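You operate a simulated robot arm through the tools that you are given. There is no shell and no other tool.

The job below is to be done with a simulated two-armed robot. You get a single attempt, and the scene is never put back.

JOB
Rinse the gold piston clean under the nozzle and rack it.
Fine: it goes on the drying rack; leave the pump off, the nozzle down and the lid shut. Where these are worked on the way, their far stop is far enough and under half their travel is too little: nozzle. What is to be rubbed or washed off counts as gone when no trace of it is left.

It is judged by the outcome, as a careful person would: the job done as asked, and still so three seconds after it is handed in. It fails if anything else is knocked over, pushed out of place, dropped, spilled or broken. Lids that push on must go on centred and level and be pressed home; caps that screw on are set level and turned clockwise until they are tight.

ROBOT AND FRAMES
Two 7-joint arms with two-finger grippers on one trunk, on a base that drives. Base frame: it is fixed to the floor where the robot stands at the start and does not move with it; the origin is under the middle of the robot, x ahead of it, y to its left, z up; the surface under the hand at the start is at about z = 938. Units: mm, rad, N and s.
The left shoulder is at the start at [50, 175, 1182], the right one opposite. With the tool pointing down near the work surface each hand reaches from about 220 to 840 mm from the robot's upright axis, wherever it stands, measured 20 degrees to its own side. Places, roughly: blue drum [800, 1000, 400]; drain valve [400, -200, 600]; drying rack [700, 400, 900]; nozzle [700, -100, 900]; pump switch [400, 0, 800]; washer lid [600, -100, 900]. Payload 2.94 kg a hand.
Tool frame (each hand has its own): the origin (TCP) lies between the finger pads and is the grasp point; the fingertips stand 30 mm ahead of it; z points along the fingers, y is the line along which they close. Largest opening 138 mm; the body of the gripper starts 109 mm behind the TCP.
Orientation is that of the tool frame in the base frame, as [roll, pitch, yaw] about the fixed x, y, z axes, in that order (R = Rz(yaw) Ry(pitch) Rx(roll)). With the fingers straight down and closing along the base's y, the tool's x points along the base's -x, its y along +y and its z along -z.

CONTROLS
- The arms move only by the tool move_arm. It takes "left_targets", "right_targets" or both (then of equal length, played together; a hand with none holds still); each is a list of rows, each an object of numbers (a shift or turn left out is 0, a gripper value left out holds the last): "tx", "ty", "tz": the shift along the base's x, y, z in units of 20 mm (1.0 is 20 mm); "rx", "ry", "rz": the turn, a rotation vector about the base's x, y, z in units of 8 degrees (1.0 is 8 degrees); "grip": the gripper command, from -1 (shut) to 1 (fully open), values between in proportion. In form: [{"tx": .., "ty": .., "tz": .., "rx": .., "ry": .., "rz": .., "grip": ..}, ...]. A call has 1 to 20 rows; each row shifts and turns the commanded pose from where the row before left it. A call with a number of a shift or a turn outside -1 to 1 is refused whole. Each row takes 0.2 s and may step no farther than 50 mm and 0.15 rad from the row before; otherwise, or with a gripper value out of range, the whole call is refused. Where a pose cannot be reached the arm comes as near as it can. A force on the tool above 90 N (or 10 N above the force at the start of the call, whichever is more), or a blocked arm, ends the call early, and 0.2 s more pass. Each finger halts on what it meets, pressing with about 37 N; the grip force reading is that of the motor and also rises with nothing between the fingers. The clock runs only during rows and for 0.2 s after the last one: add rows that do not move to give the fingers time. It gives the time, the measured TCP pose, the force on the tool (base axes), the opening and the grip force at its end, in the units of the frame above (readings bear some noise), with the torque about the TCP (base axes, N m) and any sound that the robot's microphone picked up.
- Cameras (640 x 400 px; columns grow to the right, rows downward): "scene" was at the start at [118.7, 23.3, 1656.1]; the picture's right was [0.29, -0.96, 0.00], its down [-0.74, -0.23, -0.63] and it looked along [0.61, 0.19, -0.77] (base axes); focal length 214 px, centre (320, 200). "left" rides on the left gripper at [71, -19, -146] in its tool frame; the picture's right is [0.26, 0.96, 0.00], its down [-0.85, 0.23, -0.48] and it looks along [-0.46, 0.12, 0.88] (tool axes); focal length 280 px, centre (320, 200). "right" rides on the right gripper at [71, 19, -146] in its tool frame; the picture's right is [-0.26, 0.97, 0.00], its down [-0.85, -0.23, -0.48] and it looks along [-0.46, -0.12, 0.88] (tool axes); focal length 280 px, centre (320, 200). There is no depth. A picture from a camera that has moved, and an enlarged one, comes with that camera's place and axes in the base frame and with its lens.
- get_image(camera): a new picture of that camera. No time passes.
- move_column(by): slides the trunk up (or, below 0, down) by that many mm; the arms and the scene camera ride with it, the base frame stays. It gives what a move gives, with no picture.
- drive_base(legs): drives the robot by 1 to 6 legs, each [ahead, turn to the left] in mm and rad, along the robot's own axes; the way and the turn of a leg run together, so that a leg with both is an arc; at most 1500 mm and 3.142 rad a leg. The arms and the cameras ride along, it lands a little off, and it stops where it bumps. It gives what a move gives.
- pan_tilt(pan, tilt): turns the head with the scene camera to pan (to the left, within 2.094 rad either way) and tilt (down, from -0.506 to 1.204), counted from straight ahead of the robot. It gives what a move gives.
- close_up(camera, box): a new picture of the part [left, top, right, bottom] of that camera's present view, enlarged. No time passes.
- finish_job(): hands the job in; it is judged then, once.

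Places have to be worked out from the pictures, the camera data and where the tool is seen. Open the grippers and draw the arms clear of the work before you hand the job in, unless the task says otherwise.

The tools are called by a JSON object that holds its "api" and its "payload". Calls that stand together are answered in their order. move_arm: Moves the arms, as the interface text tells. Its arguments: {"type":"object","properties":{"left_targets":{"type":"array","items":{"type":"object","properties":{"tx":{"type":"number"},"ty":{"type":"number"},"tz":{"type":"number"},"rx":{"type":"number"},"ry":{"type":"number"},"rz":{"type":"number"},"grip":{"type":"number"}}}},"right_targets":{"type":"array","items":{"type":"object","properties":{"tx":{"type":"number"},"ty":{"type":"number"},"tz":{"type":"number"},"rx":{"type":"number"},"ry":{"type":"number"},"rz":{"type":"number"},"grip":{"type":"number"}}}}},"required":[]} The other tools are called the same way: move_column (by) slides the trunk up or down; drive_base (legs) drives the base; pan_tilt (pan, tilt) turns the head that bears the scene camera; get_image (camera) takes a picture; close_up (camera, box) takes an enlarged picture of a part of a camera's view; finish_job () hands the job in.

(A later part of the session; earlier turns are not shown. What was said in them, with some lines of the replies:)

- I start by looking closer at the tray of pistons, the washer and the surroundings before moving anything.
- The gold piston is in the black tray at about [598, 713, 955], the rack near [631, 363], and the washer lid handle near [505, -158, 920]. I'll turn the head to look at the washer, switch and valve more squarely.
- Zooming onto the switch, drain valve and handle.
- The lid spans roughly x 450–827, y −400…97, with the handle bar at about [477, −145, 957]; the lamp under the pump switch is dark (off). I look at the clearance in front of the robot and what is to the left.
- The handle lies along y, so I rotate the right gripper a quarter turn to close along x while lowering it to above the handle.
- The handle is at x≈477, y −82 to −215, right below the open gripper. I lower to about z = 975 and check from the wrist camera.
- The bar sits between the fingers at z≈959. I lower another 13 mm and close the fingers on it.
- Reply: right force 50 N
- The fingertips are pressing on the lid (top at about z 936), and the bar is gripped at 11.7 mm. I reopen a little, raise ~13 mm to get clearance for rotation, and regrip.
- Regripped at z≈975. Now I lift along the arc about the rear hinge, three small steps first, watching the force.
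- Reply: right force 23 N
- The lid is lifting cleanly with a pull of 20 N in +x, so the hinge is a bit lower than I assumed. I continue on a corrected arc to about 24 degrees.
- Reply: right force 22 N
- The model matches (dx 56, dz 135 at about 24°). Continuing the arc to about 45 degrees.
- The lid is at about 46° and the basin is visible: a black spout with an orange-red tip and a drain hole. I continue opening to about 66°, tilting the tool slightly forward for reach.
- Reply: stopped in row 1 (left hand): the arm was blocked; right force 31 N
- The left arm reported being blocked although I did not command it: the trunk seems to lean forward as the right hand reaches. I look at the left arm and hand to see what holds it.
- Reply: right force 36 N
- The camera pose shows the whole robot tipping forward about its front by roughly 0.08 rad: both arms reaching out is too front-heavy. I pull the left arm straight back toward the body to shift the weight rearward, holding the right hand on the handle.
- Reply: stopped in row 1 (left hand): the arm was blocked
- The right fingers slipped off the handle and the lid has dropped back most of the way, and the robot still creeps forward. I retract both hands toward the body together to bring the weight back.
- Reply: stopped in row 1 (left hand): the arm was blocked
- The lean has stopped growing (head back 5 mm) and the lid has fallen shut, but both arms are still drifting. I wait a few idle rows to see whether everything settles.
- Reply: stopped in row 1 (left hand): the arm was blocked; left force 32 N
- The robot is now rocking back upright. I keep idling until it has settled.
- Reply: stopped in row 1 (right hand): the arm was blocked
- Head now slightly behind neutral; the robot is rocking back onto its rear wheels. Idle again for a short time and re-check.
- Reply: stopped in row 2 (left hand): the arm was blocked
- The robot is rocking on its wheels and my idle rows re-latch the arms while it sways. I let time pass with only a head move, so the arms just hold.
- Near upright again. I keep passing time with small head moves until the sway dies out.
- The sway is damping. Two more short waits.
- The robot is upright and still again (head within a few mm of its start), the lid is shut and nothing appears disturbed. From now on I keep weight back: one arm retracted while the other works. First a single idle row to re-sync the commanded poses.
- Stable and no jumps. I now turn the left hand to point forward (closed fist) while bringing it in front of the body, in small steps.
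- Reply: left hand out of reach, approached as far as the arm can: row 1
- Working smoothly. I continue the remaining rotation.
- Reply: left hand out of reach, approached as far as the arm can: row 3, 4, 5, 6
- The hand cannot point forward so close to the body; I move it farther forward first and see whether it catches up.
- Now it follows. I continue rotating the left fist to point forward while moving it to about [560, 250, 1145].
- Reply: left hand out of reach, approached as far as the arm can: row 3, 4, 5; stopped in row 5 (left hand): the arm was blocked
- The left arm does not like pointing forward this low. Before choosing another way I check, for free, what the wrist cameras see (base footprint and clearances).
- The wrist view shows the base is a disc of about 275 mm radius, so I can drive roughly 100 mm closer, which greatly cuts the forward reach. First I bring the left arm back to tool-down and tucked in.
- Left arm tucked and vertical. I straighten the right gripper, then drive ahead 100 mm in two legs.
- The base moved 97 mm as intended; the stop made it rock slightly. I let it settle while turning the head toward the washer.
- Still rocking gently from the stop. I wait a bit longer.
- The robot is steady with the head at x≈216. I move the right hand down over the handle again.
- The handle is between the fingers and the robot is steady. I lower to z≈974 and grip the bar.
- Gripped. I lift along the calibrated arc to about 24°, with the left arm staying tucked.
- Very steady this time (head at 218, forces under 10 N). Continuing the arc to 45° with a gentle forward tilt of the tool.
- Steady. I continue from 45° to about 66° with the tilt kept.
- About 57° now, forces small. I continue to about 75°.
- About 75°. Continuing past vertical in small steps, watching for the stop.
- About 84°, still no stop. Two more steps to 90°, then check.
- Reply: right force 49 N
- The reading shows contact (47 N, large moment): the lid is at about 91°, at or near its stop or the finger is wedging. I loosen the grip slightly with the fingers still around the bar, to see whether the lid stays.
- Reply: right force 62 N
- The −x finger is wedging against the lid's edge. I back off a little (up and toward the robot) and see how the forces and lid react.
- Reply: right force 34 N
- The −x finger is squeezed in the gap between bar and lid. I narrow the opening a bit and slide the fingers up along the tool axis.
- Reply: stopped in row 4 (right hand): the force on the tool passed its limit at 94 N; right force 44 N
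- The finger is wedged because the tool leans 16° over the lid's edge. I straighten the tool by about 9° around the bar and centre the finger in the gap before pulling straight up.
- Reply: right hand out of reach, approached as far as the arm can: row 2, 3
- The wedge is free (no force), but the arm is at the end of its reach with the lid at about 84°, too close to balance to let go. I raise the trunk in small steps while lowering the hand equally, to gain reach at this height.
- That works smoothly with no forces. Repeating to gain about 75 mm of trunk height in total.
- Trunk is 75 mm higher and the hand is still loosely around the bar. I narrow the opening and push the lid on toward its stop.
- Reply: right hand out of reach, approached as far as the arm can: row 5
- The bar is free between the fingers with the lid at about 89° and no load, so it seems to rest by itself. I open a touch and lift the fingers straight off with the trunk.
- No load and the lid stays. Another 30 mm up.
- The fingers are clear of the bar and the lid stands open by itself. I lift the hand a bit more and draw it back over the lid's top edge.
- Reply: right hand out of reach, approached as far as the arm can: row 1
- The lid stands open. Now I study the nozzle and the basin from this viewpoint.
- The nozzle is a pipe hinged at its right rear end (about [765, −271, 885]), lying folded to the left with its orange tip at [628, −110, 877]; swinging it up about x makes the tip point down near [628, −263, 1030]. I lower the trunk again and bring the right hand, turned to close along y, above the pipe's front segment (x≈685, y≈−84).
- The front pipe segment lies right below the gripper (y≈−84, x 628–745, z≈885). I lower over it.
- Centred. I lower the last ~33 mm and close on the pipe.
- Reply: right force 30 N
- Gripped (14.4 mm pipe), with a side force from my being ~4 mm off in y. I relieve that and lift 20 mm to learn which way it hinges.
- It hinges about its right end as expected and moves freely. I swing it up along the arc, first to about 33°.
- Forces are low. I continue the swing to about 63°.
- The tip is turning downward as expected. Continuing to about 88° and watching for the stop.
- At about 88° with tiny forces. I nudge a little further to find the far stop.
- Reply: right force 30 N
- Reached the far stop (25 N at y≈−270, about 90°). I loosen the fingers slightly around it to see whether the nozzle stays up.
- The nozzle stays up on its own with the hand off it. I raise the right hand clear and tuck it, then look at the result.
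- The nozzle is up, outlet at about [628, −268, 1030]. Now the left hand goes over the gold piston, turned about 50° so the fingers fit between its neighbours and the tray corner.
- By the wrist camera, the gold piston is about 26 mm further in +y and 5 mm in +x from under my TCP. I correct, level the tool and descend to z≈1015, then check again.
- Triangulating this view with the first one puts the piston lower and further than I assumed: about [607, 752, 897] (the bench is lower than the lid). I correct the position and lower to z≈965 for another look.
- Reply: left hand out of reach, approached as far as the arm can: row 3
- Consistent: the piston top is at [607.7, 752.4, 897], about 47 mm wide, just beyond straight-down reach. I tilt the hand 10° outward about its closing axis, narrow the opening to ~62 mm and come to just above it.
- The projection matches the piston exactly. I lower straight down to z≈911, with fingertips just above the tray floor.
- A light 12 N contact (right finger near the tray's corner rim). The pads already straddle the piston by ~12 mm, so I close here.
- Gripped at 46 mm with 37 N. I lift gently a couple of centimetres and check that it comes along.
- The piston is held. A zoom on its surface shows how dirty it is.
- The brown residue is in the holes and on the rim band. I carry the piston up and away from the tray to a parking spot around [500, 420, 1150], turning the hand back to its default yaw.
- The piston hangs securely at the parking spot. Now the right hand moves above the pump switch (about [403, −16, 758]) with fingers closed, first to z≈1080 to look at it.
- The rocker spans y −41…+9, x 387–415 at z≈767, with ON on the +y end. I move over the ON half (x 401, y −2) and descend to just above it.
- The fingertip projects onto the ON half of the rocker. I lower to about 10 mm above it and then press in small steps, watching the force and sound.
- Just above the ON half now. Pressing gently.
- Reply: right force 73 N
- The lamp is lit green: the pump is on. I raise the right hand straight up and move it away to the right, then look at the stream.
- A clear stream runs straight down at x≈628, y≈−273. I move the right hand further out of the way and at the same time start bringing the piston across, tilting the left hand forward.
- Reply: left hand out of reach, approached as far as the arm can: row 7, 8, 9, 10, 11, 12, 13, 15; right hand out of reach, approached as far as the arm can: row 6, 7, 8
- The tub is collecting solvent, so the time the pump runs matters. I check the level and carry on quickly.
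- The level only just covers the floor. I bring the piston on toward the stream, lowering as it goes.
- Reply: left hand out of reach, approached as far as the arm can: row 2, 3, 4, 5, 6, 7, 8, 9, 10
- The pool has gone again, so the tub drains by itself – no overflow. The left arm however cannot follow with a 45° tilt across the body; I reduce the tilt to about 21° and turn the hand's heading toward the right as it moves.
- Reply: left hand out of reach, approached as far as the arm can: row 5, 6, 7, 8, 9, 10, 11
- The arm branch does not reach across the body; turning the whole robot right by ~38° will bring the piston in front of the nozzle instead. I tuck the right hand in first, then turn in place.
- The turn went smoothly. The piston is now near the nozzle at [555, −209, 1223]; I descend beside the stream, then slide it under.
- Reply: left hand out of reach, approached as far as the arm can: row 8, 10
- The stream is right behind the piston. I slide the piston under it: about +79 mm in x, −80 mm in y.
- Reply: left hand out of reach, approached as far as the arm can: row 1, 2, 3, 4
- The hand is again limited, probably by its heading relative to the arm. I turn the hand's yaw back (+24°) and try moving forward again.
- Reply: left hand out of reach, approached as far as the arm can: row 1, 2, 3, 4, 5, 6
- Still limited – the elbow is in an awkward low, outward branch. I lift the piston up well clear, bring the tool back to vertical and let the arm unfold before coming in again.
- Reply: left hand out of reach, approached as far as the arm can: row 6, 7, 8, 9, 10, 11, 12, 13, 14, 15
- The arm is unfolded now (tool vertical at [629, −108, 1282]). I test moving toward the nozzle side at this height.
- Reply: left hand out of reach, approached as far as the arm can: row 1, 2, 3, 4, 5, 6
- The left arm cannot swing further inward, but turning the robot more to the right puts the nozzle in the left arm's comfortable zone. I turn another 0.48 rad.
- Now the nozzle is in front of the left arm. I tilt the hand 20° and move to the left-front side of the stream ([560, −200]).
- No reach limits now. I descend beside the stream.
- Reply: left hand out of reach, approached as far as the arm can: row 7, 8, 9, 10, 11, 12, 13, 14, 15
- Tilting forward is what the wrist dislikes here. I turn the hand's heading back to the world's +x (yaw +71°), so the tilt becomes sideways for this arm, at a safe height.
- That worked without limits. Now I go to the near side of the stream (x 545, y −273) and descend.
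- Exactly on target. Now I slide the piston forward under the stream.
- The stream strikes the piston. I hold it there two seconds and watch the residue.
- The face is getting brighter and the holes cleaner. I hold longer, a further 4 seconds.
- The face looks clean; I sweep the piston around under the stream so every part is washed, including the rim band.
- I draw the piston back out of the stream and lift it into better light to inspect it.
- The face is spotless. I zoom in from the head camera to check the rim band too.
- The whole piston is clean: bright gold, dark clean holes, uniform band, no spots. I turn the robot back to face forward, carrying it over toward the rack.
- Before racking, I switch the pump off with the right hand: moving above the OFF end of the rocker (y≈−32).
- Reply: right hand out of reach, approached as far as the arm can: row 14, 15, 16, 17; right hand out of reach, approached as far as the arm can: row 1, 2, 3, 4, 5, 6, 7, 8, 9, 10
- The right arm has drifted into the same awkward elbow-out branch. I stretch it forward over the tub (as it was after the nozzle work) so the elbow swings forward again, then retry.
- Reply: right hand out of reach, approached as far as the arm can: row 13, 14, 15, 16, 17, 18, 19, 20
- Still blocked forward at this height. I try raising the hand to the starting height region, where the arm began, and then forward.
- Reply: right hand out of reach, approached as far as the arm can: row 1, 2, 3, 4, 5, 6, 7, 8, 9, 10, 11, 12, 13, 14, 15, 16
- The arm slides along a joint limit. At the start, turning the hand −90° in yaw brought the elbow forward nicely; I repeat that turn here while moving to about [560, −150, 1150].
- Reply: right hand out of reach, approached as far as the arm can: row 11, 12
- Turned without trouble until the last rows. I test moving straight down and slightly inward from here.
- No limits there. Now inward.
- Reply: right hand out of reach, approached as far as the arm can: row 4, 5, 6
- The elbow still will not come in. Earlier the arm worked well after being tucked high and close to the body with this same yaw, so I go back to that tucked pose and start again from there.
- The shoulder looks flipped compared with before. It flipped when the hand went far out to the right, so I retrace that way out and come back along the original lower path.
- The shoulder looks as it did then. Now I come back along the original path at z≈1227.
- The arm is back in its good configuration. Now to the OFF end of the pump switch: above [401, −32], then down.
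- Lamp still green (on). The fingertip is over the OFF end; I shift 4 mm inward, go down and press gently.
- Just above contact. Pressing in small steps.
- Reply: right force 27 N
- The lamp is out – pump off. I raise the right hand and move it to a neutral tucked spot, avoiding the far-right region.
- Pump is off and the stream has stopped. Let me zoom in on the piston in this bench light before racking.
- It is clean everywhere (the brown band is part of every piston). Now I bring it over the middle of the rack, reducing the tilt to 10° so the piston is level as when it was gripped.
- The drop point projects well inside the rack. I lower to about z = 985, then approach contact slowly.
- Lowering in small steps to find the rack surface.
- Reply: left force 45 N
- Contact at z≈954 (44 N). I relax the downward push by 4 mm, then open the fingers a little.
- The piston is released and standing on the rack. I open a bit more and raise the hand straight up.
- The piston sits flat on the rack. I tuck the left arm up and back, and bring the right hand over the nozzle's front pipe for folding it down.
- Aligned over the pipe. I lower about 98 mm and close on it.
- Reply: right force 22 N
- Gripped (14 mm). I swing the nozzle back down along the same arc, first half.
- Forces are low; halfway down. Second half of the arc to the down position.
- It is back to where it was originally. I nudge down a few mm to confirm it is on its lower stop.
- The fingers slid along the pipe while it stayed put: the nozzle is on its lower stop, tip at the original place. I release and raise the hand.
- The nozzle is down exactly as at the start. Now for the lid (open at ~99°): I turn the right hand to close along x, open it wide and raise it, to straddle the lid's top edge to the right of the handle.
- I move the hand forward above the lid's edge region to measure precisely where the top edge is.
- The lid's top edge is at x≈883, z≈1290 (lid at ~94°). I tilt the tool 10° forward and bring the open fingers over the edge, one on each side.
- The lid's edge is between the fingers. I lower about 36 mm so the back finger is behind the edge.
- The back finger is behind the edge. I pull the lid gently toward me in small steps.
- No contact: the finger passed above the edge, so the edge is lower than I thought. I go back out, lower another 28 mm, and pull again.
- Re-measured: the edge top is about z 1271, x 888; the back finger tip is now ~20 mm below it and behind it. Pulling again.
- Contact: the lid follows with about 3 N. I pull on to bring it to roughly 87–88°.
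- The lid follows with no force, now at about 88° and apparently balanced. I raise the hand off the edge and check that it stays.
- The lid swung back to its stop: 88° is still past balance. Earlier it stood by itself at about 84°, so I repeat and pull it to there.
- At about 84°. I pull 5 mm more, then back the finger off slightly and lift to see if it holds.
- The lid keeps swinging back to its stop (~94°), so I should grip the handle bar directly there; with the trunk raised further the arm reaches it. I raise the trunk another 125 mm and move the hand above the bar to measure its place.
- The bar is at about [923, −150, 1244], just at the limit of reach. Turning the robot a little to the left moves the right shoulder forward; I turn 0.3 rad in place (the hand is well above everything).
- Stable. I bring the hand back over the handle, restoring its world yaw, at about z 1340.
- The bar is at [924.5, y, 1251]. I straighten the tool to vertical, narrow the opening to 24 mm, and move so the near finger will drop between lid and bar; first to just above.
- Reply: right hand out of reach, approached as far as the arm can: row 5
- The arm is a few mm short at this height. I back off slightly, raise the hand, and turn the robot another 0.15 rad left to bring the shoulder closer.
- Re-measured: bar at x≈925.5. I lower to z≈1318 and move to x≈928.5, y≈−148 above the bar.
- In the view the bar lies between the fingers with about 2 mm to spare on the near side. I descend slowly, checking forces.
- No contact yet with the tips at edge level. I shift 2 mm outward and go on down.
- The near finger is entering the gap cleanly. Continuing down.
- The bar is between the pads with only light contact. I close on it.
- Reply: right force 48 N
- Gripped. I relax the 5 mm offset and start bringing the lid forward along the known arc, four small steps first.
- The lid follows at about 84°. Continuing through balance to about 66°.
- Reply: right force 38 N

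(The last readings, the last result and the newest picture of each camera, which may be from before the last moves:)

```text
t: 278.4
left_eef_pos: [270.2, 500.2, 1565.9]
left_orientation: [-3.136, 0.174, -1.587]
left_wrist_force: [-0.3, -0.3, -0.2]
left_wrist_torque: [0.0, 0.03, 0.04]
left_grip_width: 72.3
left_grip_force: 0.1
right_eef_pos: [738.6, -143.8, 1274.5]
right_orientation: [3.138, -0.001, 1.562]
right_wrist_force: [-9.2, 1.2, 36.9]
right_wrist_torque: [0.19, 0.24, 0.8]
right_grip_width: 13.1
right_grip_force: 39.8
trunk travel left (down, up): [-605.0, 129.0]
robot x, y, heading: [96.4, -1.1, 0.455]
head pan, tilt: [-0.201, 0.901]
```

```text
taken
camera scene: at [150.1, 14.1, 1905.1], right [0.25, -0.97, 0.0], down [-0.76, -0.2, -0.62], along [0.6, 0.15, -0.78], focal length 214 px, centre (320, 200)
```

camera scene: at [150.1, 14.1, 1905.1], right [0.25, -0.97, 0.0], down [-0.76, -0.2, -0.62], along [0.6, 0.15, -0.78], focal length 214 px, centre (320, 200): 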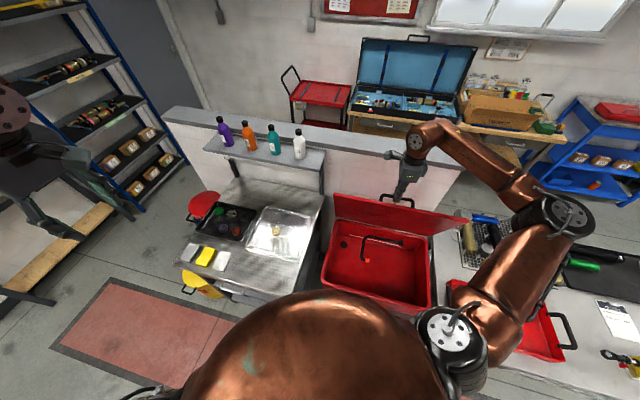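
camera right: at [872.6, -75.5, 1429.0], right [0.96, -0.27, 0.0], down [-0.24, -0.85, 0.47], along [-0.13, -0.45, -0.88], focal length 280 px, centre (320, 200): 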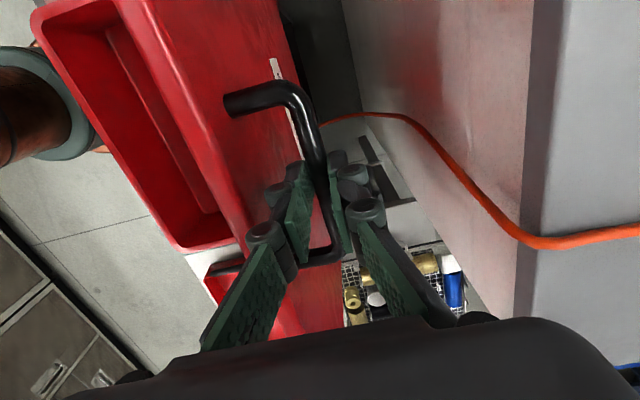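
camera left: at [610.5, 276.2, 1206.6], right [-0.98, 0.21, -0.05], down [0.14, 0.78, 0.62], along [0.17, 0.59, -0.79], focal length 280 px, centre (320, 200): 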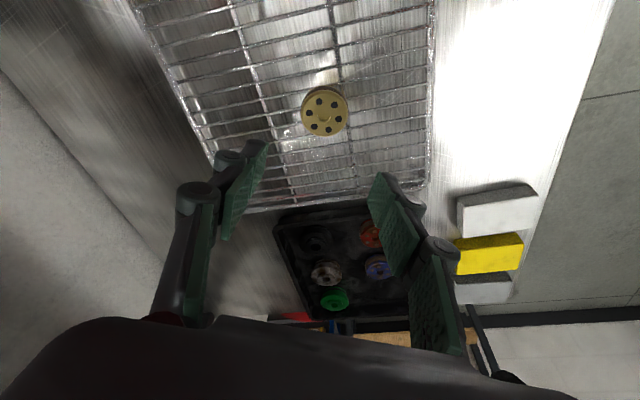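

The lid leans forward at about 66°, and the force shows I am ~4 mm inside the true arc. I correct that and continue to about 48°.

{"api": "move_arm", "payload": {"right_targets": [{"tx": -0.88, "tz": -0.03}, {"tx": -0.88, "tz": -0.28}, {"tx": -0.865, "tz": -0.345}, {"tx": -0.845, "tz": -0.39}, {"tx": -0.82, "tz": -0.43}, {"tx": -0.8, "tz": -0.48}, {}]}}

{"api": "get_image", "payload": {"camera": "right"}}

```text
t: 280.1
left_eef_pos: [273.5, 500.5, 1565.3]
left_orientation: [-3.14, 0.175, -1.586]
left_wrist_force: [0.2, 0.9, 1.0]
left_wrist_torque: [0.03, -0.01, 0.03]
left_grip_width: 72.7
left_grip_force: 0.1
right_eef_pos: [638.2, -144.6, 1233.0]
right_orientation: [3.141, 0.0, 1.559]
right_wrist_force: [-6.1, 10.4, 5.2]
right_wrist_torque: [0.15, 0.23, 0.63]
right_grip_width: 13.1
right_grip_force: 39.8
trunk travel left (down, up): [-605.0, 129.0]
robot x, y, heading: [98.0, -5.4, 0.448]
head pan, tilt: [-0.201, 0.901]
```

```text
taken
camera right: at [658.8, -73.5, 1377.4], right [0.96, -0.27, 0.0], down [-0.24, -0.85, 0.48], along [-0.13, -0.46, -0.88], focal length 280 px, centre (320, 200)
```

right: 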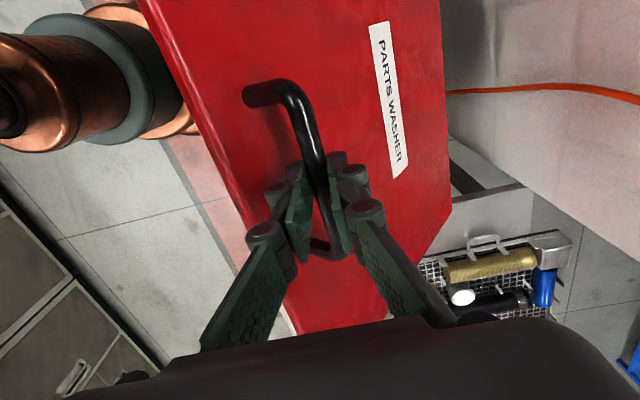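

Low forces at ~48°. Continuing down to about 27°.

{"api": "move_arm", "payload": {"right_targets": [{"tx": -0.775, "tz": -0.515}, {"tx": -0.74, "tz": -0.555}, {"tx": -0.715, "tz": -0.595}, {"tx": -0.685, "tz": -0.63}, {"tx": -0.65, "tz": -0.67}, {"tx": -0.61, "tz": -0.695}, {"tx": -0.575, "tz": -0.73}, {}]}}

{"api": "get_image", "payload": {"camera": "scene"}}

```text
t: 281.9
left_eef_pos: [273.6, 500.9, 1565.0]
left_orientation: [-3.14, 0.175, -1.588]
left_wrist_force: [-0.1, 0.6, -0.1]
left_wrist_torque: [-0.01, 0.05, 0.04]
left_grip_width: 72.3
left_grip_force: 0.1
right_eef_pos: [544.1, -144.6, 1144.6]
right_orientation: [-3.142, 0.0, 1.561]
right_wrist_force: [-8.0, 8.9, 1.8]
right_wrist_torque: [0.11, 0.12, 0.46]
right_grip_width: 13.0
right_grip_force: 39.6
trunk travel left (down, up): [-605.0, 129.0]
robot x, y, heading: [96.1, 4.8, 0.453]
head pan, tilt: [-0.201, 0.901]
```

```text
taken
camera scene: at [154.4, 14.9, 1904.8], right [0.25, -0.97, 0.0], down [-0.76, -0.2, -0.62], along [0.6, 0.15, -0.78], focal length 214 px, centre (320, 200)
```

scene: 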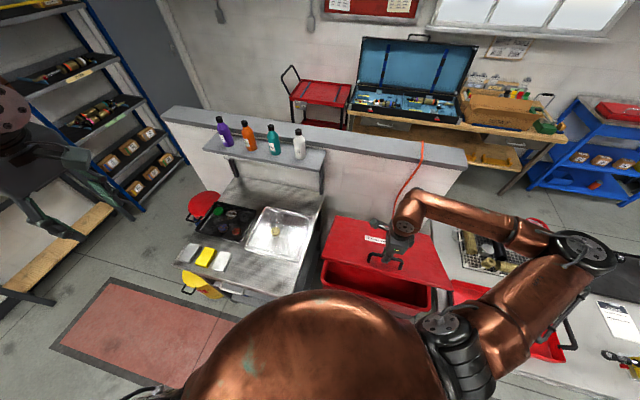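

At about 27°. Continuing gently to about 9°.

{"api": "move_arm", "payload": {"right_targets": [{"tx": -0.535, "tz": -0.76}, {"tx": -0.5, "tz": -0.79}, {"tx": -0.45, "tz": -0.81}, {"tx": -0.41, "tz": -0.835}, {"tx": -0.37, "tz": -0.85}, {"tx": -0.32, "tz": -0.875}, {}]}}

{"api": "get_image", "payload": {"camera": "right"}}

```text
t: 283.4
left_eef_pos: [273.3, 501.3, 1563.3]
left_orientation: [-3.14, 0.173, -1.588]
left_wrist_force: [0.2, -0.8, -0.3]
left_wrist_torque: [0.01, -0.04, 0.02]
left_grip_width: 72.4
left_grip_force: 0.1
right_eef_pos: [493.1, -143.2, 1046.1]
right_orientation: [3.141, -0.001, 1.559]
right_wrist_force: [-9.5, 15.0, -1.2]
right_wrist_torque: [0.03, 0.12, 0.31]
right_grip_width: 13.0
right_grip_force: 39.2
trunk travel left (down, up): [-605.0, 129.0]
robot x, y, heading: [98.1, 1.1, 0.451]
head pan, tilt: [-0.201, 0.901]
```

```text
taken
camera right: at [512.4, -72.9, 1191.2], right [0.96, -0.27, 0.0], down [-0.24, -0.85, 0.48], along [-0.13, -0.46, -0.88], focal length 280 px, centre (320, 200)
```

right: 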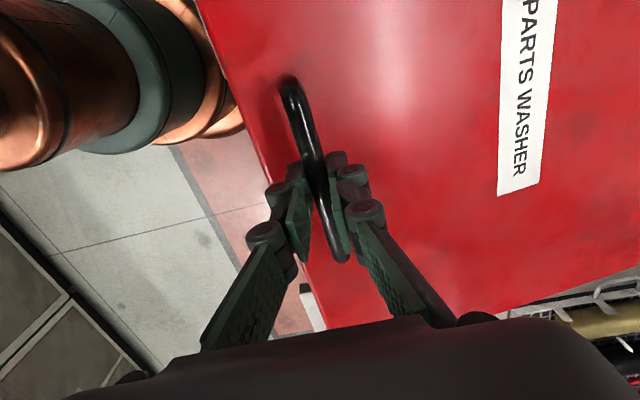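

Nearly closed. The last part in small steps until it seats.

{"api": "move_arm", "payload": {"right_targets": [{"tx": -0.27, "tz": -0.88}, {"tx": -0.23, "tz": -0.9}, {"tx": -0.15, "tz": -0.6}, {}]}}

{"api": "move_arm", "payload": {"right_targets": [{"tx": -0.05, "tz": -0.3}, {"tz": -0.3}, {}]}}

{"api": "get_image", "payload": {"camera": "right"}}

{"api": "get_image", "payload": {"camera": "scene"}}

```text
t: 284.4
left_eef_pos: [275.8, 501.7, 1565.2]
left_orientation: [-3.14, 0.173, -1.587]
left_wrist_force: [0.2, 0.4, 0.4]
left_wrist_torque: [0.02, 0.02, 0.01]
left_grip_width: 72.5
left_grip_force: 0.1
right_eef_pos: [480.2, -142.5, 997.9]
right_orientation: [3.141, -0.001, 1.561]
right_wrist_force: [-4.5, 17.9, -1.8]
right_wrist_torque: [0.49, 0.06, 0.3]
right_grip_width: 12.8
right_grip_force: 39.7
trunk travel left (down, up): [-605.0, 129.0]
robot x, y, heading: [94.9, 3.1, 0.453]
head pan, tilt: [-0.201, 0.901]
```

```text
t: 285.2
left_eef_pos: [272.6, 501.5, 1565.7]
left_orientation: [-3.14, 0.172, -1.587]
left_wrist_force: [-0.3, -0.6, -0.4]
left_wrist_torque: [0.04, 0.0, 0.01]
left_grip_width: 72.5
left_grip_force: 0.2
right_eef_pos: [477.4, -144.5, 988.2]
right_orientation: [3.137, 0.001, 1.56]
right_wrist_force: [-4.0, 13.5, 33.7]
right_wrist_torque: [0.1, 0.06, 0.21]
right_grip_width: 12.8
right_grip_force: 39.3
trunk travel left (down, up): [-605.0, 129.0]
robot x, y, heading: [95.6, -1.4, 0.452]
head pan, tilt: [-0.201, 0.901]
```

```text
taken
camera right: at [497.9, -73.1, 1133.6], right [0.96, -0.27, 0.0], down [-0.24, -0.85, 0.47], along [-0.13, -0.46, -0.88], focal length 280 px, centre (320, 200)
```

right: 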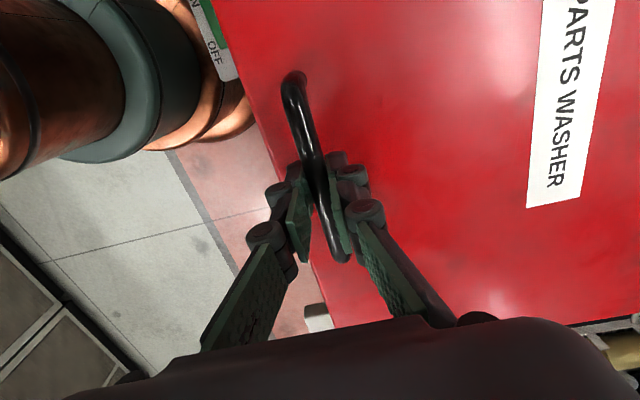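

```text
taken
camera scene: at [153.1, 16.6, 1905.3], right [0.25, -0.97, 0.0], down [-0.76, -0.2, -0.62], along [0.6, 0.15, -0.78], focal length 214 px, centre (320, 200)
```

scene: 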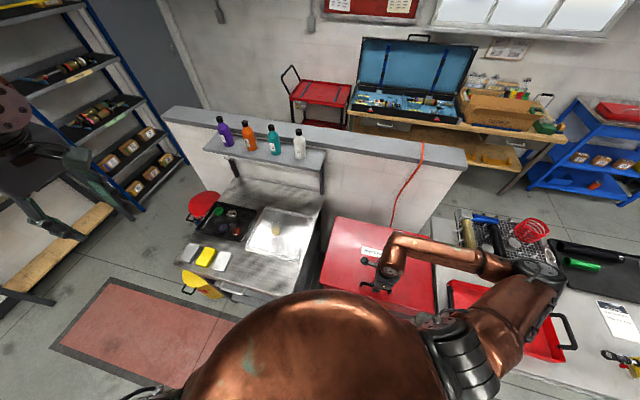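

The lid has seated (34 N contact). I open the fingers and rise straight off the handle.

{"api": "move_arm", "payload": {"right_targets": [{"tz": 0.15}, {"grip": -0.3}, {}, {}, {"tz": 0.8}, {"tz": 1}, {"tz": 1}, {"tz": 1}, {"tz": 1}, {"tz": 1}, {"tz": 1}, {"tz": 1}, {"tz": 1}, {"tz": 1}]}}

{"api": "get_image", "payload": {"camera": "right"}}

{"api": "get_image", "payload": {"camera": "scene"}}

```text
t: 288.2
left_eef_pos: [274.6, 499.1, 1566.1]
left_orientation: [-3.14, 0.176, -1.588]
left_wrist_force: [0.0, 1.1, -0.6]
left_wrist_torque: [-0.02, -0.01, -0.02]
left_grip_width: 72.4
left_grip_force: 0.1
right_eef_pos: [479.1, -145.1, 1185.8]
right_orientation: [-3.141, 0.0, 1.561]
right_wrist_force: [1.1, -1.1, -0.4]
right_wrist_torque: [-0.01, 0.0, -0.01]
right_grip_width: 48.3
right_grip_force: 0.1
trunk travel left (down, up): [-605.0, 129.0]
robot x, y, heading: [97.0, 1.9, 0.451]
head pan, tilt: [-0.201, 0.901]
```

```text
taken
camera right: at [499.6, -75.4, 1330.5], right [0.96, -0.27, 0.0], down [-0.24, -0.85, 0.48], along [-0.13, -0.46, -0.88], focal length 280 px, centre (320, 200)
```

right: 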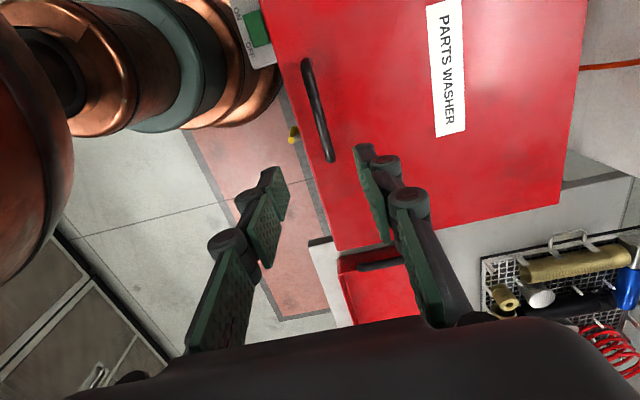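

```text
taken
camera scene: at [155.9, 13.6, 1904.8], right [0.25, -0.97, 0.0], down [-0.76, -0.2, -0.62], along [0.6, 0.15, -0.78], focal length 214 px, centre (320, 200)
```

scene: 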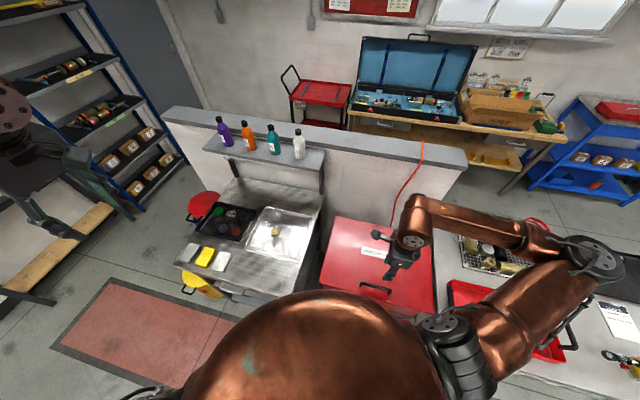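

The lid is shut with the handle back at its original place. I lift the right hand well clear, pull it back, and lower the trunk.

{"api": "move_arm", "payload": {"right_targets": [{"tz": 1}, {"tz": 1}, {"tz": 1}, {"tz": 1}, {"tz": 1}, {"tz": 1}, {"tx": -0.4, "ty": -0.4, "tz": 1}, {"tx": -0.4, "ty": -0.4, "tz": 1}, {"tx": -0.4, "ty": -0.4, "tz": 1}, {"tx": -0.4, "ty": -0.4, "tz": 1}, {"tx": -0.4, "ty": -0.4, "tz": 1}, {"tx": -0.4, "ty": -0.4, "tz": 1}, {"tx": -0.4, "ty": -0.4, "tz": 1}, {"tx": -0.4, "ty": -0.4, "tz": 1}, {"grip": 0.5}]}}

{"api": "move_column", "payload": {"by": -200}}

{"api": "get_image", "payload": {"camera": "scene"}}

{"api": "close_up", "payload": {"camera": "scene", "box": [180, 190, 330, 300]}}

```text
t: 291.4
left_eef_pos: [275.0, 497.8, 1565.2]
left_orientation: [3.142, 0.175, -1.588]
left_wrist_force: [0.5, 0.3, 0.0]
left_wrist_torque: [-0.05, 0.03, 0.0]
left_grip_width: 72.3
left_grip_force: 0.1
right_eef_pos: [416.7, -209.4, 1466.1]
right_orientation: [-3.14, 0.001, 1.562]
right_wrist_force: [0.6, 0.3, 0.3]
right_wrist_torque: [-0.01, 0.02, -0.01]
right_grip_width: 83.3
right_grip_force: 0.1
trunk travel left (down, up): [-605.0, 129.0]
robot x, y, heading: [94.9, 0.5, 0.452]
head pan, tilt: [-0.201, 0.901]
```

```text
t: 293.6
left_eef_pos: [274.5, 498.7, 1366.9]
left_orientation: [-3.14, 0.175, -1.586]
left_wrist_force: [-0.1, -0.2, -0.2]
left_wrist_torque: [-0.01, -0.01, -0.02]
left_grip_width: 72.4
left_grip_force: 0.0
right_eef_pos: [415.1, -209.8, 1264.8]
right_orientation: [3.141, -0.002, 1.559]
right_wrist_force: [0.1, 0.2, -0.5]
right_wrist_torque: [0.02, 0.03, 0.02]
right_grip_width: 103.5
right_grip_force: 0.0
trunk travel left (down, up): [-405.0, 329.0]
robot x, y, heading: [100.9, 4.4, 0.454]
head pan, tilt: [-0.201, 0.901]
```

```text
taken
camera scene: at [191.1, 30.2, 1705.2], right [0.25, -0.97, 0.0], down [-0.76, -0.2, -0.62], along [0.6, 0.15, -0.78], focal length 214 px, centre (320, 200)
```

scene: 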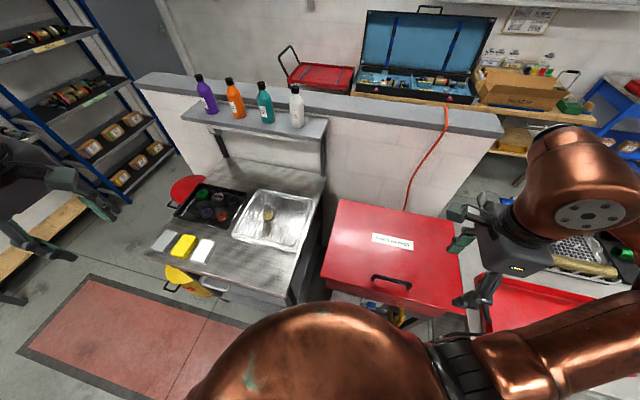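

```text
3.64 times, centred on (255, 245) of scene
camera zoom: at [191.1, 30.2, 1705.2], right [0.25, -0.97, 0.0], down [-0.76, -0.2, -0.62], along [0.6, 0.15, -0.78], focal length 780 px, centre (556, 36)
```

zoom: 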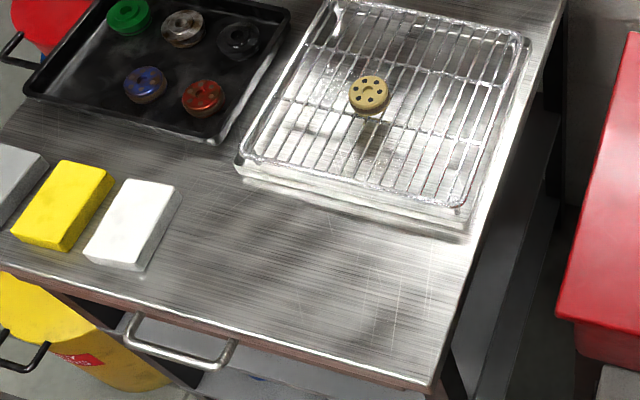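

The piston stands on the rack, the other parts are untouched. I turn the robot back to face forward and check lid, lamp and surroundings once more.

{"api": "drive_base", "payload": {"legs": [[0, -0.45]]}}

{"api": "pan_tilt", "payload": {"pan": -0.2, "tilt": 1.0}}

{"api": "get_image", "payload": {"camera": "scene"}}

{"api": "get_image", "payload": {"camera": "right"}}

{"api": "get_image", "payload": {"camera": "left"}}

```text
t: 295.3
left_eef_pos: [473.6, 371.4, 1365.2]
left_orientation: [-3.14, 0.174, -2.037]
left_wrist_force: [0.0, -0.4, 0.1]
left_wrist_torque: [0.02, -0.02, -0.03]
left_grip_width: 72.4
left_grip_force: 0.0
right_eef_pos: [292.7, -327.5, 1265.6]
right_orientation: [-3.141, -0.003, 1.114]
right_wrist_force: [0.0, 0.4, -0.2]
right_wrist_torque: [-0.02, -0.04, -0.02]
right_grip_width: 103.5
right_grip_force: 0.0
trunk travel left (down, up): [-405.0, 329.0]
robot x, y, heading: [99.6, 3.1, 0.003]
head pan, tilt: [-0.201, 0.901]
```

```text
t: 296.0
left_eef_pos: [474.1, 372.7, 1365.0]
left_orientation: [-3.14, 0.175, -2.036]
left_wrist_force: [0.2, -1.4, -0.3]
left_wrist_torque: [0.01, 0.02, -0.01]
left_grip_width: 72.4
left_grip_force: 0.1
right_eef_pos: [293.0, -327.3, 1265.2]
right_orientation: [-3.141, -0.002, 1.112]
right_wrist_force: [0.6, -0.5, -0.5]
right_wrist_torque: [0.0, -0.03, 0.0]
right_grip_width: 103.7
right_grip_force: 0.1
trunk travel left (down, up): [-405.0, 329.0]
robot x, y, heading: [96.0, -2.1, 0.006]
head pan, tilt: [-0.201, 1.0]
```

```text
taken
camera scene: at [189.2, -11.7, 1697.8], right [-0.2, -0.98, 0.0], down [-0.82, 0.17, -0.54], along [0.53, -0.11, -0.84], focal length 214 px, centre (320, 200)
```

scene: 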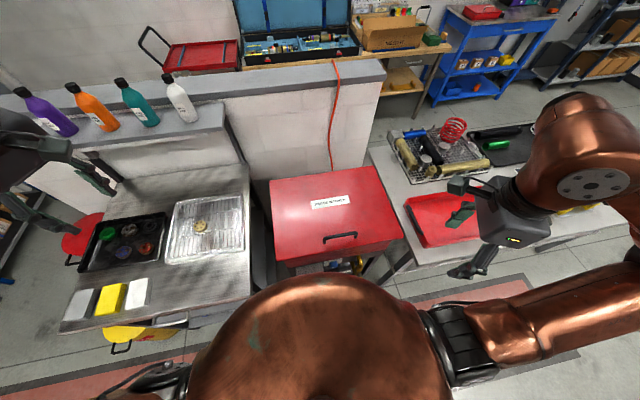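

```text
taken
camera right: at [341.5, -272.3, 1410.5], right [0.75, -0.66, 0.0], down [-0.58, -0.66, 0.47], along [-0.31, -0.36, -0.88], focal length 280 px, centre (320, 200)
```

right: 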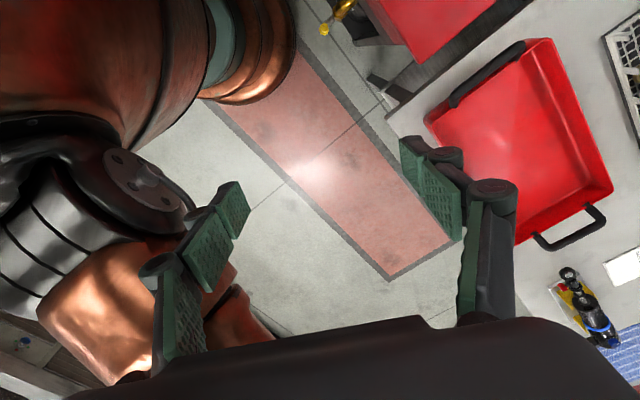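

```text
taken
camera left: at [448.5, 278.3, 1496.2], right [-0.98, 0.2, -0.05], down [0.13, 0.78, 0.62], along [0.16, 0.6, -0.79], focal length 280 px, centre (320, 200)
```

left: 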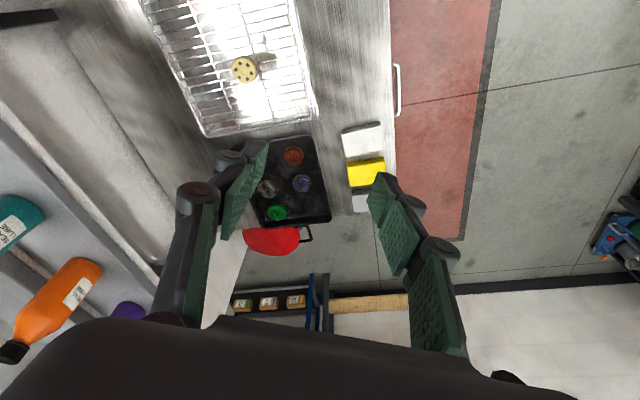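

A last zoom on the closed lid and the racked piston.

{"api": "close_up", "payload": {"camera": "scene", "box": [250, 155, 420, 285]}}

{"api": "close_up", "payload": {"camera": "left", "box": [190, 30, 310, 120]}}

{"api": "close_up", "payload": {"camera": "scene", "box": [60, 180, 260, 330]}}

```text
3.08 times, centred on (335, 220) of scene
camera zoom: at [189.2, -11.7, 1697.8], right [-0.2, -0.98, 0.0], down [-0.82, 0.17, -0.54], along [0.53, -0.11, -0.84], focal length 660 px, centre (274, 138)
```

zoom: 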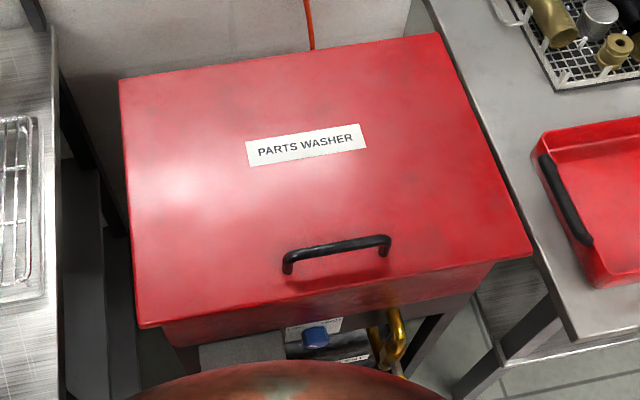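

```text
4.44 times, centred on (250, 75) of left
camera zoom: at [448.5, 278.3, 1496.2], right [-0.98, 0.2, -0.05], down [0.13, 0.78, 0.62], along [0.16, 0.6, -0.79], focal length 1246 px, centre (631, 756)
```

zoom: 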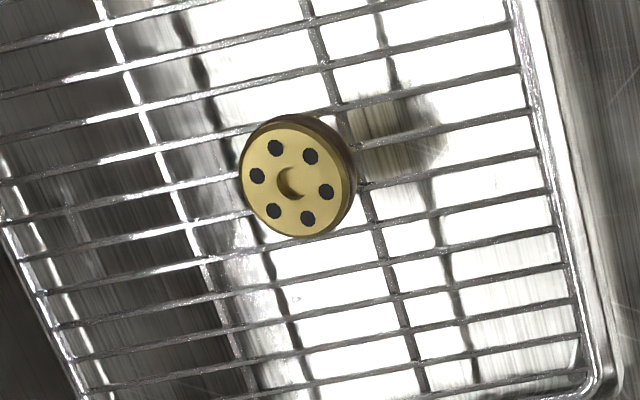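

```text
2.67 times, centred on (160, 255) of scene
camera zoom: at [189.2, -11.7, 1697.8], right [-0.2, -0.98, 0.0], down [-0.82, 0.17, -0.54], along [0.53, -0.11, -0.84], focal length 572 px, centre (747, 53)
```

zoom: 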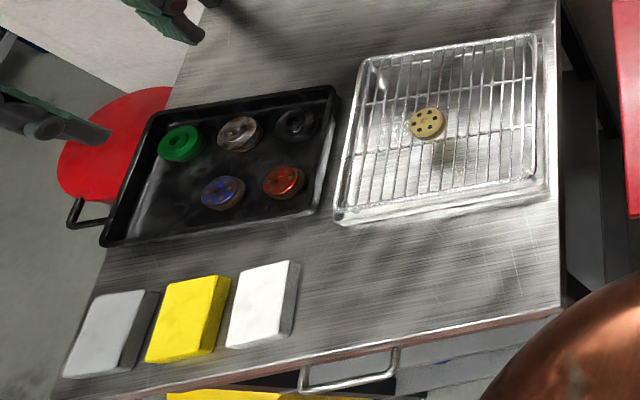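

The piston is clean and flat on the drying rack, the lid is shut, and the nozzle is down. The pump is off: its lamp went dark when I pressed OFF. Both grippers are empty and the arms are clear, so I hand the job in.

{"api": "finish_job", "payload": {}}

```text
The job is handed in.
```

I rinsed the gold piston clean under the nozzle, and it now sits flat on the drying rack. I've handed the job in. The verdict hasn't come back yet.

- **Piston:** the close-ups show no residue on the face, holes or band. I couldn't see the underside.
- **Pump:** off. The lamp went dark when I pressed OFF, and the stream had stopped. The robot's body hid the lamp in my last check, so I didn't see it again before handing in.
- **Nozzle:** swung up to its far stop for the rinse, then back down to its lower stop.
- **Lid:** shut, with the handle back where it started.

Two things went wrong along the way:

- **Lid fell shut:** on my first try at opening the lid, the robot tipped forward on its base. My grip slipped and the lid dropped shut from about half open. The robot settled upright again, and I saw nothing knocked over or moved.
- **Pump ran longer than needed:** it was on for about 100 seconds, because both arms got stuck in awkward positions and I had to work them free. A thin layer of solvent came and went on the tub floor, but nothing overflowed.
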